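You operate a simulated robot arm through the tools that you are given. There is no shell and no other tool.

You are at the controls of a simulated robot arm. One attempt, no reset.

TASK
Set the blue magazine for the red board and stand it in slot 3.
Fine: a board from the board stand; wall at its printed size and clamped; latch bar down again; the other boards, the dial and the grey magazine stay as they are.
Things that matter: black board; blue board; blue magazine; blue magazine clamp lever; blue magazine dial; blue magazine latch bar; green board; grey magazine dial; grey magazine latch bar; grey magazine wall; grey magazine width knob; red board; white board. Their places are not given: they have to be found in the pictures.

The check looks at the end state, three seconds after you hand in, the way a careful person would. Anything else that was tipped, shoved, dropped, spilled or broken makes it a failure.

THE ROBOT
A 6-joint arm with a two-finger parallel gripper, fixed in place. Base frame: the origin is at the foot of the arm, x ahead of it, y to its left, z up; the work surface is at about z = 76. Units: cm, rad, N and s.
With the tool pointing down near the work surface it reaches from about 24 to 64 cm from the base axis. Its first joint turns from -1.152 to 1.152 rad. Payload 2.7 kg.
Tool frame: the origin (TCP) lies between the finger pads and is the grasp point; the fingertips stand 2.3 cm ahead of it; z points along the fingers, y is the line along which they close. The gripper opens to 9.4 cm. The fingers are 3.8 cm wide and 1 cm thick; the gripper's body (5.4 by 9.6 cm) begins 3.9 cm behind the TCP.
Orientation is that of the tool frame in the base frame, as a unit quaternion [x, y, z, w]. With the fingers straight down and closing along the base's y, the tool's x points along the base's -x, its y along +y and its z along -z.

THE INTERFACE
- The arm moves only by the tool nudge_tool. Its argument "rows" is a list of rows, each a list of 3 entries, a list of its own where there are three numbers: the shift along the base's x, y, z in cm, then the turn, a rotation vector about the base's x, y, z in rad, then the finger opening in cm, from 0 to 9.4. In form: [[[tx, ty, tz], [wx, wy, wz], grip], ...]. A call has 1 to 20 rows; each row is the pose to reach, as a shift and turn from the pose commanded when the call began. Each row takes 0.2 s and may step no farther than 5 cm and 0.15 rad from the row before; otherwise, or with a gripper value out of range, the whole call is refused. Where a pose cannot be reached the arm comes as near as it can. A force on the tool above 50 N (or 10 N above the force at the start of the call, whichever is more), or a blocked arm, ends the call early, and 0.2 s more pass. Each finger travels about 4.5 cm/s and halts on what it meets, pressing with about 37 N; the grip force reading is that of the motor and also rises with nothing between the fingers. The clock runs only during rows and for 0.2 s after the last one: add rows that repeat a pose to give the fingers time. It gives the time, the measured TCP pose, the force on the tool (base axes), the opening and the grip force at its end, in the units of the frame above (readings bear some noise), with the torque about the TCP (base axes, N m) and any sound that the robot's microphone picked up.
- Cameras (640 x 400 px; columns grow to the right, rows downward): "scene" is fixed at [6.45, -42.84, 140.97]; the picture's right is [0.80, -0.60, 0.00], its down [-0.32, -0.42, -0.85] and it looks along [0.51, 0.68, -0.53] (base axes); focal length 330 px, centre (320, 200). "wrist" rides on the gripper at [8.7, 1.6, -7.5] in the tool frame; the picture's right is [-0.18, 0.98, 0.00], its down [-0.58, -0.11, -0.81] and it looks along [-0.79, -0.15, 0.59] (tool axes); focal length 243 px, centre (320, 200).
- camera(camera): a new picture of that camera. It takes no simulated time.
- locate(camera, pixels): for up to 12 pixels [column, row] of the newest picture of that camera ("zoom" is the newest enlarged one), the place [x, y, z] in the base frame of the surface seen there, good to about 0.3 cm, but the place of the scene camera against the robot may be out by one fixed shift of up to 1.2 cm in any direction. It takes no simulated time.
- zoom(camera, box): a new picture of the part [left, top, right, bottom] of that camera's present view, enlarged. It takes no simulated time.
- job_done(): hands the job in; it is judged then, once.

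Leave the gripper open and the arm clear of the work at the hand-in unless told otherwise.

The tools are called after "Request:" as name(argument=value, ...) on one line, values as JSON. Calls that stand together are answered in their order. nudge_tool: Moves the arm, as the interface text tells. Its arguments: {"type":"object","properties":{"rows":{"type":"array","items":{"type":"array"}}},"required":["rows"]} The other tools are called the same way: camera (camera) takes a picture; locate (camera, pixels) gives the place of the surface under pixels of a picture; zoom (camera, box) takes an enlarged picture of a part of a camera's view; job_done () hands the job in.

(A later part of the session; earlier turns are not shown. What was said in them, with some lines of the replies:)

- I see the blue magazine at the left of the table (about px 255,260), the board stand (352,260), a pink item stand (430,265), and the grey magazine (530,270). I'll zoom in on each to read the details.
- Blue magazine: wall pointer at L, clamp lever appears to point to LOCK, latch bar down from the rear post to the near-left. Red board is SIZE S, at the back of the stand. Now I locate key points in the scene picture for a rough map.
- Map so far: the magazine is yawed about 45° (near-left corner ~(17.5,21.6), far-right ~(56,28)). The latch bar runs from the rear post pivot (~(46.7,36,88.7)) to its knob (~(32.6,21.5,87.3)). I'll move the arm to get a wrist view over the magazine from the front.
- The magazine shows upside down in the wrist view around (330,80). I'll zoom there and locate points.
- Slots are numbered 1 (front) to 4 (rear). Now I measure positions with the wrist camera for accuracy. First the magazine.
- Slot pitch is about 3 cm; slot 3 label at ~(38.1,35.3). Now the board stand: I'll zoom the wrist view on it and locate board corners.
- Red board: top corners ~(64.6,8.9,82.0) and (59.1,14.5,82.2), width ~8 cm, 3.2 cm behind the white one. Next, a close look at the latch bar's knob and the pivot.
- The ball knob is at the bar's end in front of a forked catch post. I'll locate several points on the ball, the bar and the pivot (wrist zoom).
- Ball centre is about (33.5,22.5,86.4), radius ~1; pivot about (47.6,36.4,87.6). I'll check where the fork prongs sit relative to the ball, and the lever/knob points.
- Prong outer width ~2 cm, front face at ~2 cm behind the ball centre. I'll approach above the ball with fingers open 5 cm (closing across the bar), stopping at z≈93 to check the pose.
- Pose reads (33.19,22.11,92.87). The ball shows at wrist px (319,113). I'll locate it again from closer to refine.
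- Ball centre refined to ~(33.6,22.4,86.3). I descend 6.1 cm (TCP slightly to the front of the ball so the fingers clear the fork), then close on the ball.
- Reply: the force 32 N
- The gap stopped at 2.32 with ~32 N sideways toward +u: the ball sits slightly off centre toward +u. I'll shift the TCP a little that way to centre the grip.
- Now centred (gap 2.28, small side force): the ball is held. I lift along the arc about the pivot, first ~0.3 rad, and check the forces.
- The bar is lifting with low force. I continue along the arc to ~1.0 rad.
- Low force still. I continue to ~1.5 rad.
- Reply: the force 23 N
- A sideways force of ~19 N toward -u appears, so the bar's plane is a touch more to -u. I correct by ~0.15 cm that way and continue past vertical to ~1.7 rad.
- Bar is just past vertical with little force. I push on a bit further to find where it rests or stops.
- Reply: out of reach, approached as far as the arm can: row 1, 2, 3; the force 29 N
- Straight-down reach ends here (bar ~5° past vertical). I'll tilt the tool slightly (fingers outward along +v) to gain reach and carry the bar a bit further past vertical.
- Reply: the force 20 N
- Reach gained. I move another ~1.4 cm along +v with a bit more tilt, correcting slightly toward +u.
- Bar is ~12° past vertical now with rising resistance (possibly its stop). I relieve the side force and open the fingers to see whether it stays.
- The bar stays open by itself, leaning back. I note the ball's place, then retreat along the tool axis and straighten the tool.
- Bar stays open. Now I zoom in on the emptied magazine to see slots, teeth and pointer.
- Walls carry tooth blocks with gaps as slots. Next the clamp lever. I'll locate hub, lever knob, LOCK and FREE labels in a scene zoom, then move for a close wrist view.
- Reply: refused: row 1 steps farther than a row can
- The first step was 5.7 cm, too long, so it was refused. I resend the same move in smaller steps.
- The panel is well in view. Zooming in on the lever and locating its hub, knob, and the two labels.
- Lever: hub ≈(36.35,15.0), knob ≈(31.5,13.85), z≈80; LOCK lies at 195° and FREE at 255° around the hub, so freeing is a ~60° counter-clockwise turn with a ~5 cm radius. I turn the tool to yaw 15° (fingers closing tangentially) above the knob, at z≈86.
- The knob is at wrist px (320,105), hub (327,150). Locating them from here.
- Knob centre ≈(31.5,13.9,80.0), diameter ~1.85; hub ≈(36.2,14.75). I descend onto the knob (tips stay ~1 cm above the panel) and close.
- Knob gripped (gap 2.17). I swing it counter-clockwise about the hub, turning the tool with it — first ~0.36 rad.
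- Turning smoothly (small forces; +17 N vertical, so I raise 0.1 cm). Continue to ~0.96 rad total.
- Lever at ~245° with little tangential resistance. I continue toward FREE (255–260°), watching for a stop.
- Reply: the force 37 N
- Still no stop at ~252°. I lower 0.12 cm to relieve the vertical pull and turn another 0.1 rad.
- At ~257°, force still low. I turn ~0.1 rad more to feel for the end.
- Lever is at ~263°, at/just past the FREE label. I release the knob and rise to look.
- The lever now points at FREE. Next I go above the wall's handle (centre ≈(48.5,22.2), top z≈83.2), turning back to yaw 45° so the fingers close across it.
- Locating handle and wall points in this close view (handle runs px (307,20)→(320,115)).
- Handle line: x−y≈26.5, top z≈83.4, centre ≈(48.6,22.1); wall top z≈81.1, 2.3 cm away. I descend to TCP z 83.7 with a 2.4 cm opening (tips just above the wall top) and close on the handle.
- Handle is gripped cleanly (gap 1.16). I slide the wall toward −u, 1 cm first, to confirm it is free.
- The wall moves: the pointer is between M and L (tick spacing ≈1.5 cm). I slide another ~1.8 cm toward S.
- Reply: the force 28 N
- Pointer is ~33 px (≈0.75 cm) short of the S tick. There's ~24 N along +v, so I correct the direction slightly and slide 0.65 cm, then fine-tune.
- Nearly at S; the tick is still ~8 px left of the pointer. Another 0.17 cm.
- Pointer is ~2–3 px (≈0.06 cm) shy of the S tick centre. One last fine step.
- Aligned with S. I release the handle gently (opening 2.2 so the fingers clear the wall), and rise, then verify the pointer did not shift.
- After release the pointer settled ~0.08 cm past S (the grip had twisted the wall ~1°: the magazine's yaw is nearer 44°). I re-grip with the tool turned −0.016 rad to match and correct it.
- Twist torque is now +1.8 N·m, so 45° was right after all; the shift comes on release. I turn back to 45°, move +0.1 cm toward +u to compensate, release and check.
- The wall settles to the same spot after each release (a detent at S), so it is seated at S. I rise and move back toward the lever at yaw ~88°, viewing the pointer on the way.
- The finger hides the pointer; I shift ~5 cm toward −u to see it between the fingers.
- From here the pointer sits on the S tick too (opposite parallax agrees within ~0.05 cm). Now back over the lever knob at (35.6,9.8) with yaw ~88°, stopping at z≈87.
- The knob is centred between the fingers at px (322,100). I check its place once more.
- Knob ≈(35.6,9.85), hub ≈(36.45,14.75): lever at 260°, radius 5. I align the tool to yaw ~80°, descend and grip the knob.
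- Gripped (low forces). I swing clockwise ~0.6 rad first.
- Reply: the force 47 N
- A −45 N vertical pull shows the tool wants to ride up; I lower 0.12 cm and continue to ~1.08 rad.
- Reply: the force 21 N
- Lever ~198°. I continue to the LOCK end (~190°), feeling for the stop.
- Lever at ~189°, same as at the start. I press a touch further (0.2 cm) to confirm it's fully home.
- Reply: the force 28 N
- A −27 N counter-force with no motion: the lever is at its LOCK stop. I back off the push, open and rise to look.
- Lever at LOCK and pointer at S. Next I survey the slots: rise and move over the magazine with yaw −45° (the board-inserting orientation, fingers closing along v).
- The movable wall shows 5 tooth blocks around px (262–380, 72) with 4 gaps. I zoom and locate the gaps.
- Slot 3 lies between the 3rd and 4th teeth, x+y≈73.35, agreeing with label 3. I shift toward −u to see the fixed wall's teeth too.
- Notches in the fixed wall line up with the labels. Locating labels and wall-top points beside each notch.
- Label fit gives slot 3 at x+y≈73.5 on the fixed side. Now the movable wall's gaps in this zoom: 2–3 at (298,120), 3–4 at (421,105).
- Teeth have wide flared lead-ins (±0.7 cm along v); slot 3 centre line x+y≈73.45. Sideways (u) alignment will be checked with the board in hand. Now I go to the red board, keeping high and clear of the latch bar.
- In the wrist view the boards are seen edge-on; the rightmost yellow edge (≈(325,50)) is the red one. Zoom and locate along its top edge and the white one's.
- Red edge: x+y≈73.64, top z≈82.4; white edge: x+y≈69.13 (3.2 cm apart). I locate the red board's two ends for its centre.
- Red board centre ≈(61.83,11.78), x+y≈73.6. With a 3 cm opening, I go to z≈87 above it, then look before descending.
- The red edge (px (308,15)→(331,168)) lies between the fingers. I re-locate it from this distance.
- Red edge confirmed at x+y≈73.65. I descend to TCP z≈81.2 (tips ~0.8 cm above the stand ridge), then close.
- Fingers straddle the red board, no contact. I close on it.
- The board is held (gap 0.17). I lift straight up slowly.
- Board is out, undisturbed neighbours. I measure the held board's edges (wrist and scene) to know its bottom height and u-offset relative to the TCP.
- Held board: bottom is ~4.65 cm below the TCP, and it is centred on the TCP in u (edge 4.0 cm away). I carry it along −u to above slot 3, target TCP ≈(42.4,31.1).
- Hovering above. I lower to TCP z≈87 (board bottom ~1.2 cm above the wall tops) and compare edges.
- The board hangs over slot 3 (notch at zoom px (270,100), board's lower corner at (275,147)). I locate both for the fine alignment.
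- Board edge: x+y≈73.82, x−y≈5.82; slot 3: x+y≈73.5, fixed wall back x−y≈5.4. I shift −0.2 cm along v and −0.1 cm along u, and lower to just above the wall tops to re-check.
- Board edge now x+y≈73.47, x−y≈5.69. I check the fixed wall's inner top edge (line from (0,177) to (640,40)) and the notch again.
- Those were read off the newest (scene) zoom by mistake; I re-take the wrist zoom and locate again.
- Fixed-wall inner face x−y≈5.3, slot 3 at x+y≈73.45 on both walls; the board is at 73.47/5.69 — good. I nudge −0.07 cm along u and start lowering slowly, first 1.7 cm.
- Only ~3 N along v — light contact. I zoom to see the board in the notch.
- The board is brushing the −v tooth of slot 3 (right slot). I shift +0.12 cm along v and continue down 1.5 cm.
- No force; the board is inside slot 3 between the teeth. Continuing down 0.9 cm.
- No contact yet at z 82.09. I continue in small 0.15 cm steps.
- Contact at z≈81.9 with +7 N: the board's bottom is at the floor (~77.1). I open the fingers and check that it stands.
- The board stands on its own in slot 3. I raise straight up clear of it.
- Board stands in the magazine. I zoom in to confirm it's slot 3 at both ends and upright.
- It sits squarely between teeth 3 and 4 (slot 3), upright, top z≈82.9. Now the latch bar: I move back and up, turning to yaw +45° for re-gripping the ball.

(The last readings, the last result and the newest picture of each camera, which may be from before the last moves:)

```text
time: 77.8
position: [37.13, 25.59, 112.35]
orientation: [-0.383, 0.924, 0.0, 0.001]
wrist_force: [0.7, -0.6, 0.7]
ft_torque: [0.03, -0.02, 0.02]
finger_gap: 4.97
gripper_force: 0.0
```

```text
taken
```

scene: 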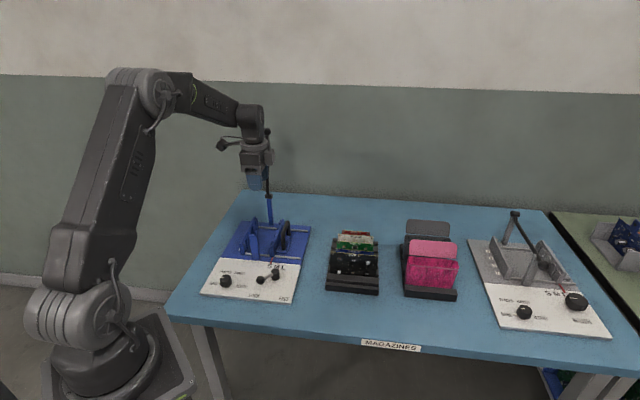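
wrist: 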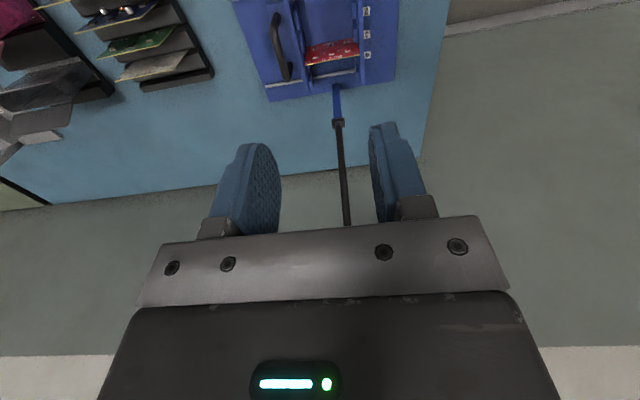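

Now I tilt the tool ~0.51 rad about u (fingers outward) while approaching the point short of the ball, then look.

Request:
nudge_tool(rows=[[[2.4, 2.5, 2.5], [0.06, -0.06, 0], 5], [[4.9, 5.0, 2.5], [0.163, -0.163, 0], 5], [[7.4, 7.5, 2.5], [0.262, -0.262, 0], 5], [[9.0, 9.1, 2.4], [0.361, -0.361, 0], 5], [[9.0, 9.1, 2.4], [0.361, -0.361, 0], 5]])

Request:
camera(camera="wrist")

Request:
zoom(camera="scene", box=[200, 80, 340, 220])

```text
time: 79.0
position: [46.11, 34.82, 114.81]
orientation: [-0.37, 0.894, 0.097, 0.234]
wrist_force: [-0.8, -0.7, 0.3]
ft_torque: [0.05, -0.03, -0.01]
finger_gap: 5.02
gripper_force: 0.0
```

```text
taken
```

wrist: 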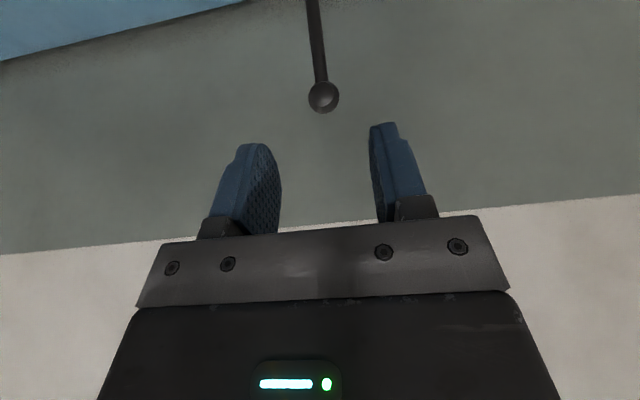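

```text
2.86 times, centred on (270, 150) of scene
```

zoom: 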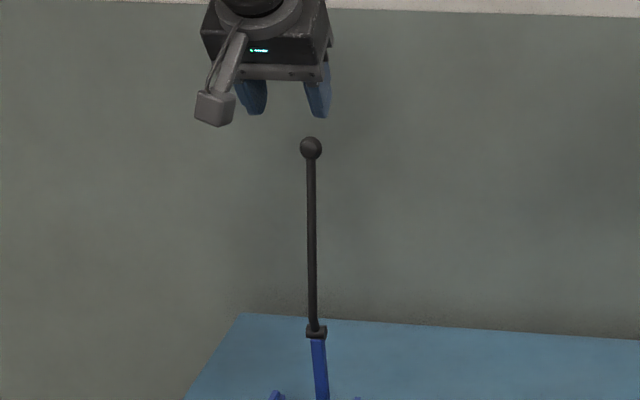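

The ball shows at wrist px (323,96), well between the fingers. Locating it.

Request:
locate(camera="wrist", pixels=[[323, 96], [312, 96], [335, 96], [323, 86], [323, 108], [318, 60], [314, 30]])

```text
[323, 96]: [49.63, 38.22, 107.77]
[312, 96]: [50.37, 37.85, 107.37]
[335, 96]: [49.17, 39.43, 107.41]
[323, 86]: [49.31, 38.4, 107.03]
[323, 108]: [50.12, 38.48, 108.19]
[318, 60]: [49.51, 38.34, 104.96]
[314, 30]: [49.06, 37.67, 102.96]
```

Ball centre ≈(50.35,38.95,107.1). I go in along the tool axis to put the ball between the pads.

Request:
nudge_tool(rows=[[[1.2, 1.15, -1.5], [0, 0, 0], 5], [[2.4, 2.3, -3.1], [0, 0, 0], 5], [[3.3, 3.2, -5.3], [0, 0, 0], 5], [[4.14, 4.03, -7.4], [0, 0, 0], 5], [[4.14, 4.03, -7.4], [0, 0, 0], 5]])

Request:
camera(camera="wrist")

```text
time: 80.2
position: [50.36, 38.82, 107.39]
orientation: [-0.37, 0.894, 0.096, 0.234]
wrist_force: [0.4, -0.1, -0.3]
ft_torque: [0.03, -0.02, 0.01]
finger_gap: 4.98
gripper_force: 0.1
```

```text
taken
```

wrist: 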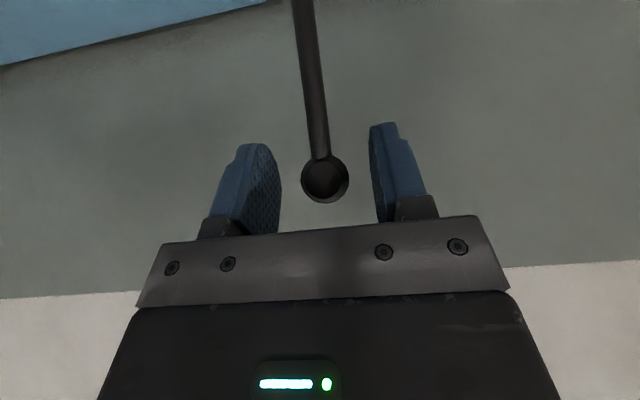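

Ball is between the pads at (324,178), as at the earlier release. Closing.

Request:
nudge_tool(rows=[[[0, 0, 0], [0, 0, 0], 3.2], [[0, 0, 0], [0, 0, 0], 1.8], [[0, 0, 0], [0, 0, 0], 1.2], [[0, 0, 0], [0, 0, 0], 1.2], [[0, 0, 0], [0, 0, 0], 1.2]])

```text
time: 81.4
position: [50.14, 38.93, 107.38]
orientation: [-0.371, 0.894, 0.097, 0.233]
wrist_force: [-13.7, 13.2, -0.4]
ft_torque: [0.08, 0.07, 0.06]
finger_gap: 2.27
gripper_force: 44.5
```

Held (gap 2.27), ball pulls ~19 N toward −u, so I include a small −u shift. I swing the bar back toward vertical along the arc, straightening the tool as I go.

Request:
nudge_tool(rows=[[[-0.06, 0.06, 0], [0, 0, 0], 1.2], [[-0.75, -0.63, 0.16], [-0.035, 0.035, 0], 1.2], [[-1.44, -1.32, 0.28], [-0.071, 0.071, 0], 1.2], [[-2.12, -2.02, 0.34], [-0.106, 0.106, 0], 1.2], [[-2.8, -2.71, 0.36], [-0.141, 0.141, 0], 1.2], [[-3.49, -3.41, 0.32], [-0.177, 0.177, 0], 1.2], [[-4.18, -4.11, 0.24], [-0.212, 0.212, 0], 1.2]])

Request:
zoom(camera="scene", box=[200, 80, 340, 260])

```text
time: 83.0
position: [45.99, 34.81, 107.72]
orientation: [-0.382, 0.918, 0.041, 0.098]
wrist_force: [-8.2, 16.5, 7.0]
ft_torque: [0.98, -0.84, 0.05]
finger_gap: 2.34
gripper_force: 44.8
```

```text
2.22 times, centred on (270, 170) of scene
```

zoom: 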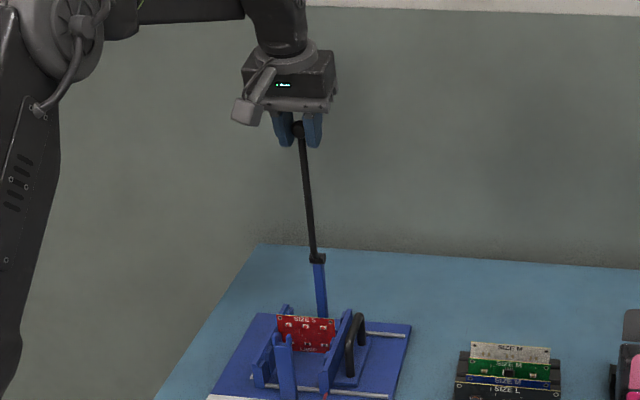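

Bar is just in front of vertical now; still ~17 N toward −u, so I correct another 0.1 cm and continue the swing down.

Request:
nudge_tool(rows=[[[-0.07, 0.07, 0], [0, 0, 0], 1.2], [[-1.42, -1.3, -0.32], [-0.071, 0.071, 0], 1.2], [[-2.74, -2.64, -0.83], [-0.149, 0.149, 0], 1.2], [[-4.05, -3.97, -1.53], [-0.149, 0.149, 0], 1.2], [[-5.3, -5.24, -2.41], [-0.149, 0.149, 0], 1.2]])

Request:
zoom(camera="scene", box=[200, 80, 340, 260])

```text
time: 84.2
position: [40.68, 29.41, 105.17]
orientation: [-0.383, 0.924, 0.002, 0.001]
wrist_force: [-12.8, 19.1, 5.7]
ft_torque: [0.94, -0.99, 0.06]
finger_gap: 2.26
gripper_force: 45.1
```

```text
2.22 times, centred on (270, 170) of scene
```

zoom: 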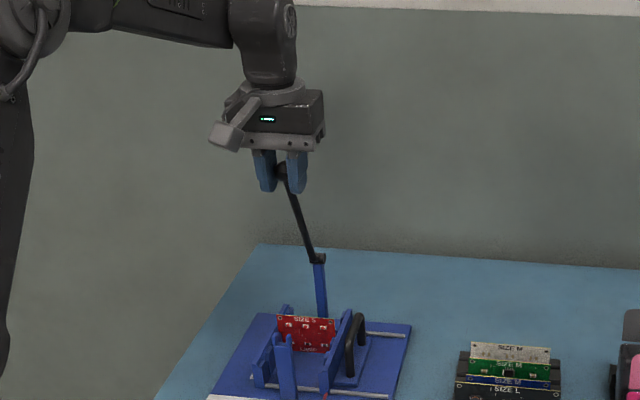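

Continuing down the arc with another −0.1 cm u correction, to ~0.46 rad above horizontal.

Request:
nudge_tool(rows=[[[-0.07, 0.07, 0], [0, 0, 0], 1.2], [[-1.26, -1.12, -1.06], [0, 0, 0], 1.2], [[-2.37, -2.23, -2.28], [0, 0, 0], 1.2], [[-3.39, -3.25, -3.65], [0, 0, 0], 1.2], [[-4.3, -4.16, -5.15], [0, 0, 0], 1.2], [[-5.1, -4.97, -6.78], [0, 0, 0], 1.2], [[-5.77, -5.67, -8.51], [0, 0, 0], 1.2]])

Request:
zoom(camera="scene", box=[200, 120, 320, 280])

```text
time: 85.8
position: [35.03, 23.64, 96.64]
orientation: [-0.383, 0.924, 0.0, 0.0]
wrist_force: [-13.6, 6.8, 8.8]
ft_torque: [0.79, -0.89, 0.08]
finger_gap: 2.28
gripper_force: 45.5
```

```text
2.50 times, centred on (260, 200) of scene
```

zoom: 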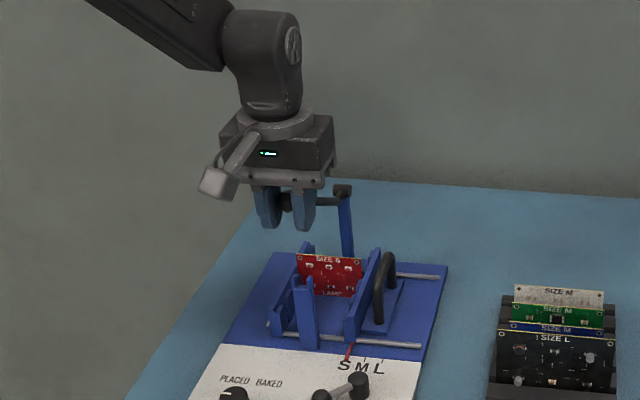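

Bar nearly down. I follow the arc to just above the fork, at ~10 cm/s or less.

Request:
nudge_tool(rows=[[[-0.3, -0.26, -0.95], [0, 0, 0], 1.2], [[-0.59, -0.52, -1.82], [0, 0, 0], 1.2], [[-0.82, -0.75, -2.75], [0, 0, 0], 1.2], [[-1.02, -0.95, -3.71], [0, 0, 0], 1.2], [[-1.18, -1.11, -4.68], [0, 0, 0], 1.2], [[-1.31, -1.245, -5.66], [0, 0, 0], 1.2], [[-1.4, -1.33, -6.64], [0, 0, 0], 1.2], [[-1.46, -1.39, -7.63], [0, 0, 0], 1.2]])

Request:
zoom(camera="scene", box=[220, 180, 310, 270])

Request:
camera(camera="wrist")

```text
time: 87.6
position: [33.54, 22.37, 89.02]
orientation: [-0.383, 0.924, 0.0, 0.002]
wrist_force: [2.2, -6.5, 6.7]
ft_torque: [0.93, -0.9, -0.01]
finger_gap: 2.26
gripper_force: 44.9
```

```text
4.44 times, centred on (265, 225) of scene
```

zoom: 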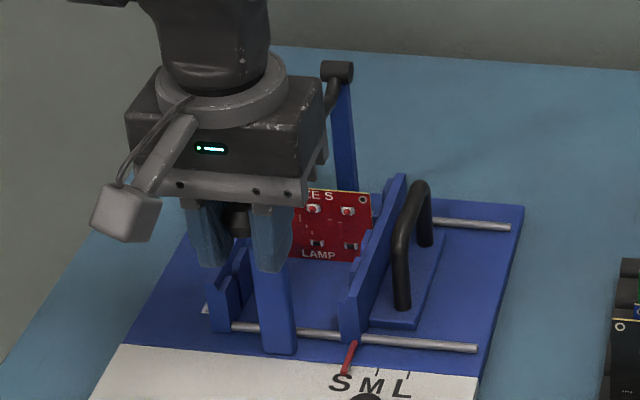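

```text
taken
```

wrist: 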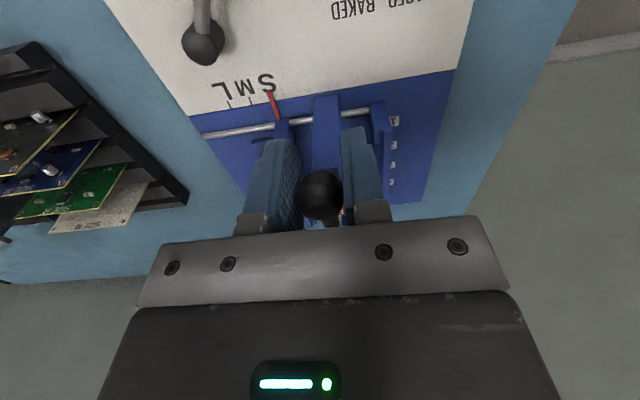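

2.5 cm left. I lower gently into the fork.

Request:
nudge_tool(rows=[[[-0.02, -0.02, -0.6], [0, 0, 0], 1.2], [[-0.03, -0.03, -1.2], [0, 0, 0], 1.2], [[-0.02, -0.02, -1.8], [0, 0, 0], 1.2], [[0, 0, -2.2], [0, 0, 0], 1.2], [[0, 0, -2.2], [0, 0, 0], 1.2]])

Request:
zoom(camera="scene", box=[220, 180, 310, 270])

```text
time: 88.8
position: [33.46, 22.2, 86.78]
orientation: [-0.383, 0.924, 0.001, -0.001]
wrist_force: [4.8, -10.6, 4.0]
ft_torque: [0.69, -0.57, -0.02]
finger_gap: 2.28
gripper_force: 45.3
```

```text
4.44 times, centred on (265, 225) of scene
```

zoom: 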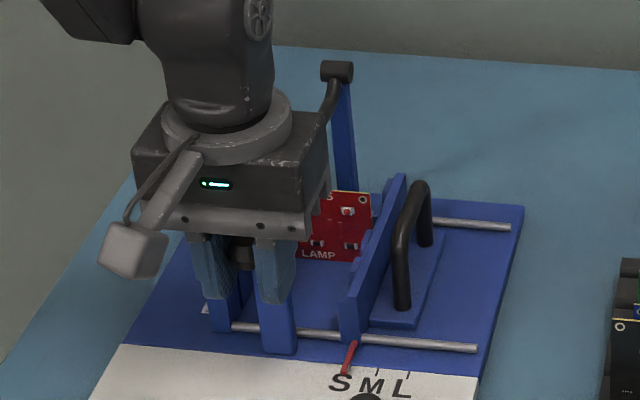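

At z 86.78 with little force. I press further in small steps to find the seat.

Request:
nudge_tool(rows=[[[0.02, -0.02, -0.15], [0, 0, 0], 1.2], [[0.02, -0.02, -0.3], [0, 0, 0], 1.2], [[0.02, -0.02, -0.4], [0, 0, 0], 1.2], [[0.02, -0.02, -0.4], [0, 0, 0], 1.2]])

```text
time: 89.8
position: [33.56, 22.2, 86.31]
orientation: [-0.382, 0.924, 0.001, 0.0]
wrist_force: [-2.5, -8.7, 3.0]
ft_torque: [0.56, -0.46, 0.0]
finger_gap: 2.28
gripper_force: 45.1
```

Still no seat contact. I look at the bar relative to the fork.

Request:
camera(camera="wrist")

Request:
zoom(camera="wrist", box=[280, 90, 370, 230])

Request:
zoom(camera="scene", box=[240, 205, 300, 265])

Request:
locate(camera="wrist", pixels=[[320, 190], [313, 190], [328, 190], [320, 180], [320, 205]])

```text
taken
```

wrist: 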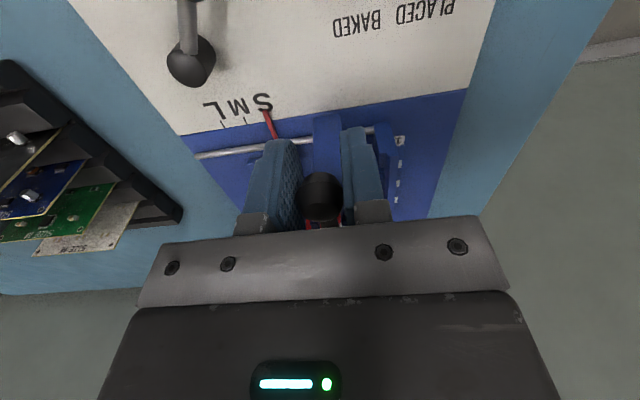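

```text
2.86 times, centred on (325, 160) of wrist
```

zoom: 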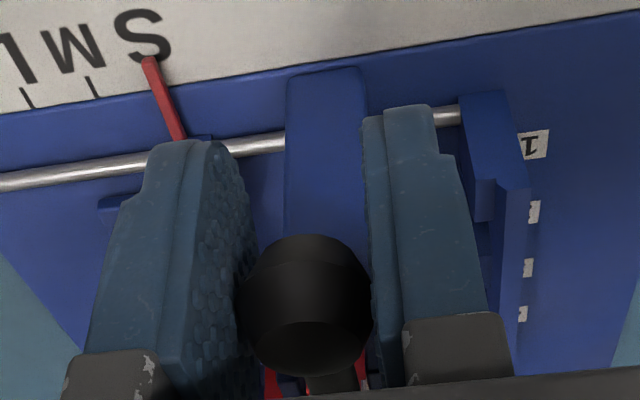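

```text
6.67 times, centred on (270, 235) of scene
```

zoom: 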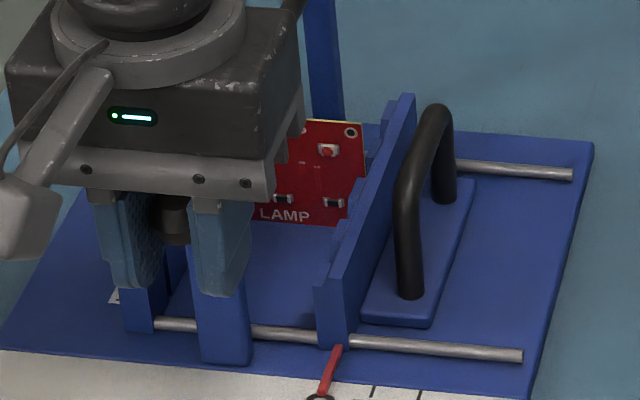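

```text
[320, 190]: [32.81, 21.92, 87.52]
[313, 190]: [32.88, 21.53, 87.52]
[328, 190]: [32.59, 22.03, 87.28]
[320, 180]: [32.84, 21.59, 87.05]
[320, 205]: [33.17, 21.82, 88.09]
```

The ball's top is still at z≈88 (closed it was ≈87.25), so ~0.8 cm remains. I continue down in small steps.

Request:
nudge_tool(rows=[[[0.02, 0.02, -0.2], [0, 0, 0], 1.2], [[0.04, 0.04, -0.4], [0, 0, 0], 1.2], [[0.05, 0.05, -0.6], [0, 0, 0], 1.2], [[0.05, 0.05, -0.6], [0, 0, 0], 1.2]])

Request:
camera(camera="wrist")

Request:
locate(camera="wrist", pixels=[[320, 190], [313, 190], [328, 190], [320, 180], [320, 205]])

```text
time: 90.8
position: [33.59, 22.29, 85.89]
orientation: [-0.383, 0.924, 0.001, 0.0]
wrist_force: [-9.4, -8.2, 2.1]
ft_torque: [0.62, -0.65, -0.01]
finger_gap: 2.27
gripper_force: 45.2
```

```text
taken
```

wrist: 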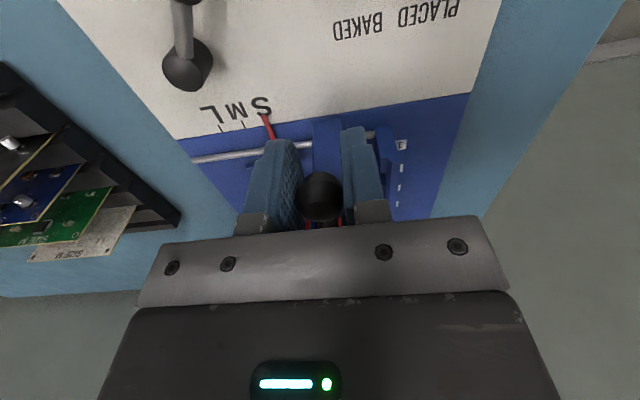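

```text
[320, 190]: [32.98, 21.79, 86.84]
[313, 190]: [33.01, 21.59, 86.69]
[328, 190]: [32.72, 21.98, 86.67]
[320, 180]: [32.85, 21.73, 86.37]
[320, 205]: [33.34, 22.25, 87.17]
```

Ball top now ≈87.2, matching the closed position. I press a bit more to be sure it's seated.

Request:
nudge_tool(rows=[[[-0.05, -0.05, -0.15], [0, 0, 0], 1.2], [[-0.05, -0.05, -0.3], [0, 0, 0], 1.2], [[-0.05, -0.05, -0.3], [0, 0, 0], 1.2]])

```text
time: 91.6
position: [33.55, 22.36, 85.61]
orientation: [-0.382, 0.924, 0.0, 0.0]
wrist_force: [-12.9, -10.4, 19.6]
ft_torque: [0.61, -0.61, -0.01]
finger_gap: 2.29
gripper_force: 44.9
```

+20 N upward: the bar is seated in the fork. I open the fingers and rise.

Request:
nudge_tool(rows=[[[0, 0, 0.1], [0, 0, 0], 1.2], [[0, 0, 0.1], [0, 0, 0], 3], [[0, 0, 0.1], [0, 0, 0], 5], [[0, 0, 0.1], [0, 0, 0], 5], [[-0.3, -0.3, 2], [0, 0, 0], 5], [[-0.6, -0.6, 5], [0, 0, 0], 5], [[-1, -1, 9], [0, 0, 0], 5], [[-2, -2, 13], [0, 0, 0], 5], [[-2, -2, 13], [0, 0, 0], 5]])

Request:
camera(camera="wrist")

Request:
zoom(camera="scene", box=[190, 180, 320, 310])

```text
time: 93.6
position: [31.38, 20.24, 98.54]
orientation: [-0.383, 0.924, 0.0, 0.001]
wrist_force: [0.5, 0.1, 0.8]
ft_torque: [0.0, 0.05, 0.0]
finger_gap: 4.99
gripper_force: 0.1
```

```text
taken
```

wrist: 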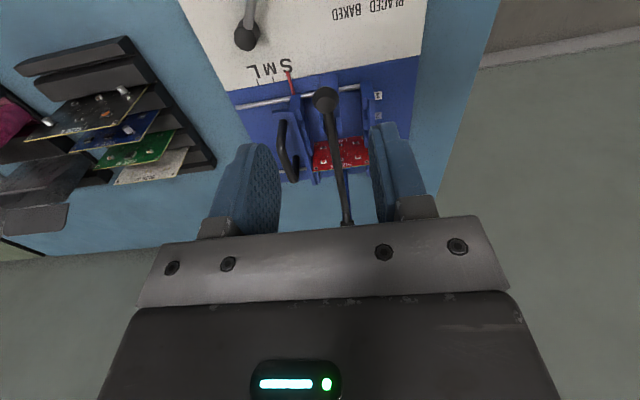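

```text
3.08 times, centred on (255, 245) of scene
```

zoom: 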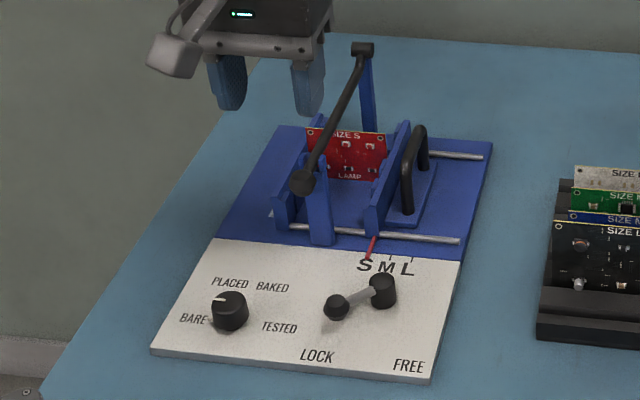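

The bar is down, the ball at the same pixel (303,182) as at the start. I move the arm up and clear, then do final checks.

Request:
nudge_tool(rows=[[[-0.5, -1, 4], [0, 0, 0], 6], [[0, -3, 8], [0, 0, -0.13], 8], [[1, -6, 11], [0, 0, -0.26], 9.4], [[2.5, -9, 14], [0, 0, -0.39], 9.4], [[4, -12, 17], [0, 0, -0.52], 9.4], [[6, -15, 20], [0, 0, -0.65], 9.4], [[8, -18, 23], [0, 0, -0.785], 9.4], [[8, -18.5, 24], [0, 0, -0.785], 9.4], [[8, -18.5, 24], [0, 0, -0.785], 9.4]])

Request:
camera(camera="scene")

Request:
zoom(camera="scene", box=[235, 205, 300, 275])

Request:
zoom(camera="scene", box=[310, 215, 400, 305])

Request:
zoom(camera="scene", box=[460, 200, 620, 340])

Request:
zoom(camera="scene", box=[200, 255, 300, 310])

```text
time: 95.6
position: [39.47, 1.95, 122.72]
orientation: [0.0, 1.0, 0.0, 0.001]
wrist_force: [0.1, 0.0, -0.2]
ft_torque: [-0.03, 0.02, 0.0]
finger_gap: 9.39
gripper_force: 0.1
```

```text
taken
```

scene: 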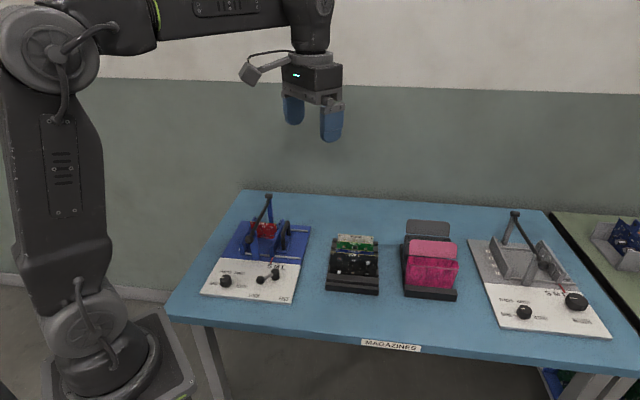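

```text
5.71 times, centred on (268, 240) of scene
```

zoom: 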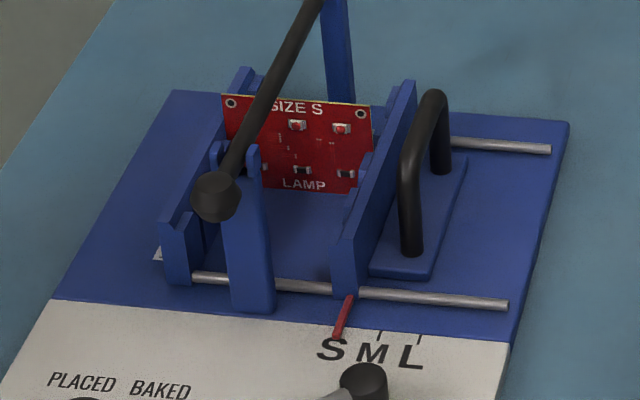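

```text
4.44 times, centred on (355, 260) of scene
```

zoom: 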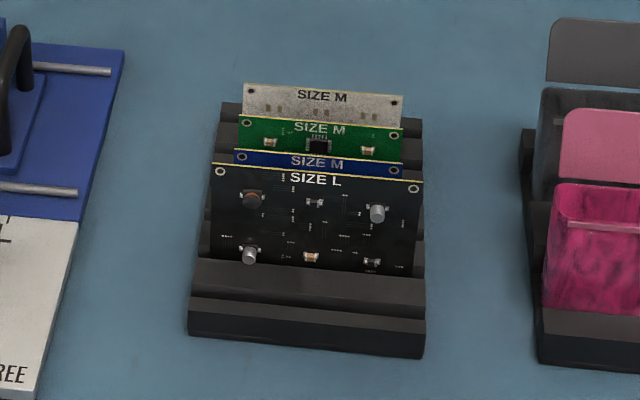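

```text
2.86 times, centred on (540, 270) of scene
```

zoom: 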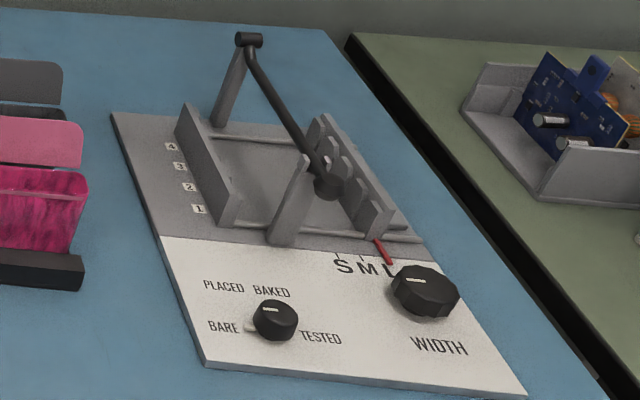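

```text
6.40 times, centred on (250, 282) of scene
```

zoom: 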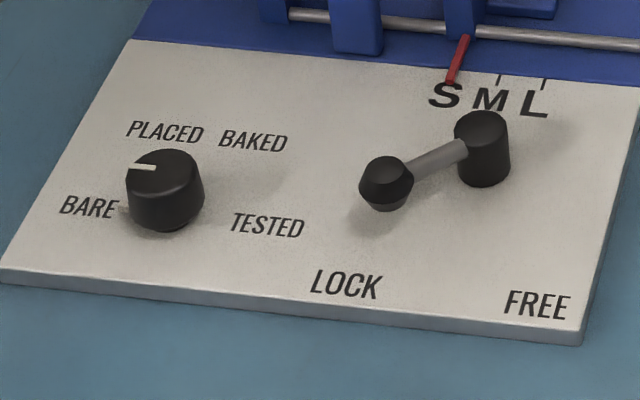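

Everything matches: lever at the same pixel as its original LOCK, dial unchanged, other boards and grey magazine untouched. One last close look at the pointer and the latch fork.

Request:
zoom(camera="scene", box=[268, 254, 284, 270])

Request:
zoom(camera="scene", box=[235, 225, 275, 265])

```text
16.00 times, centred on (276, 262) of scene
```

zoom: 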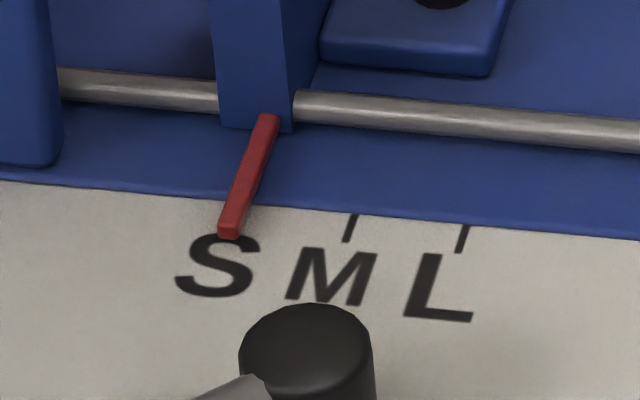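

```text
10.00 times, centred on (255, 245) of scene
```

zoom: 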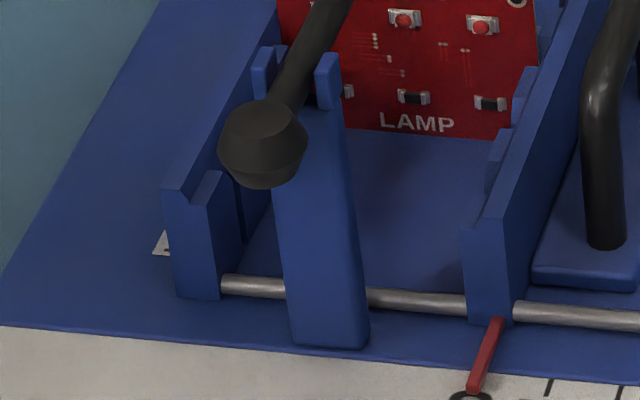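

The latch ball is exactly where it was at the start, the bar in its fork; the pointer covers the S tick; the board stands in slot 3; the gripper is open and clear. Handing in.

Request:
job_done()

```text
The job is handed in.
```

The blue magazine is set to size S, which is what the red board has printed on it. The red board stands upright in slot 3. I've handed the job in but haven't had a result back.

These are the final checks I made from the pictures:

- **Wall:** the pointer covers the S tick, within about 0.1 cm. It settled to about the same spot each time I released it.
- **Clamp:** the lever is back at its LOCK stop, where it started.
- **Latch bar:** it is down in its fork, with the ball in the same place as at the start.
- **Everything else:** the blue magazine's dial, the other four boards and the grey magazine look unchanged.
- **Arm:** it is clear of the work with the gripper open.
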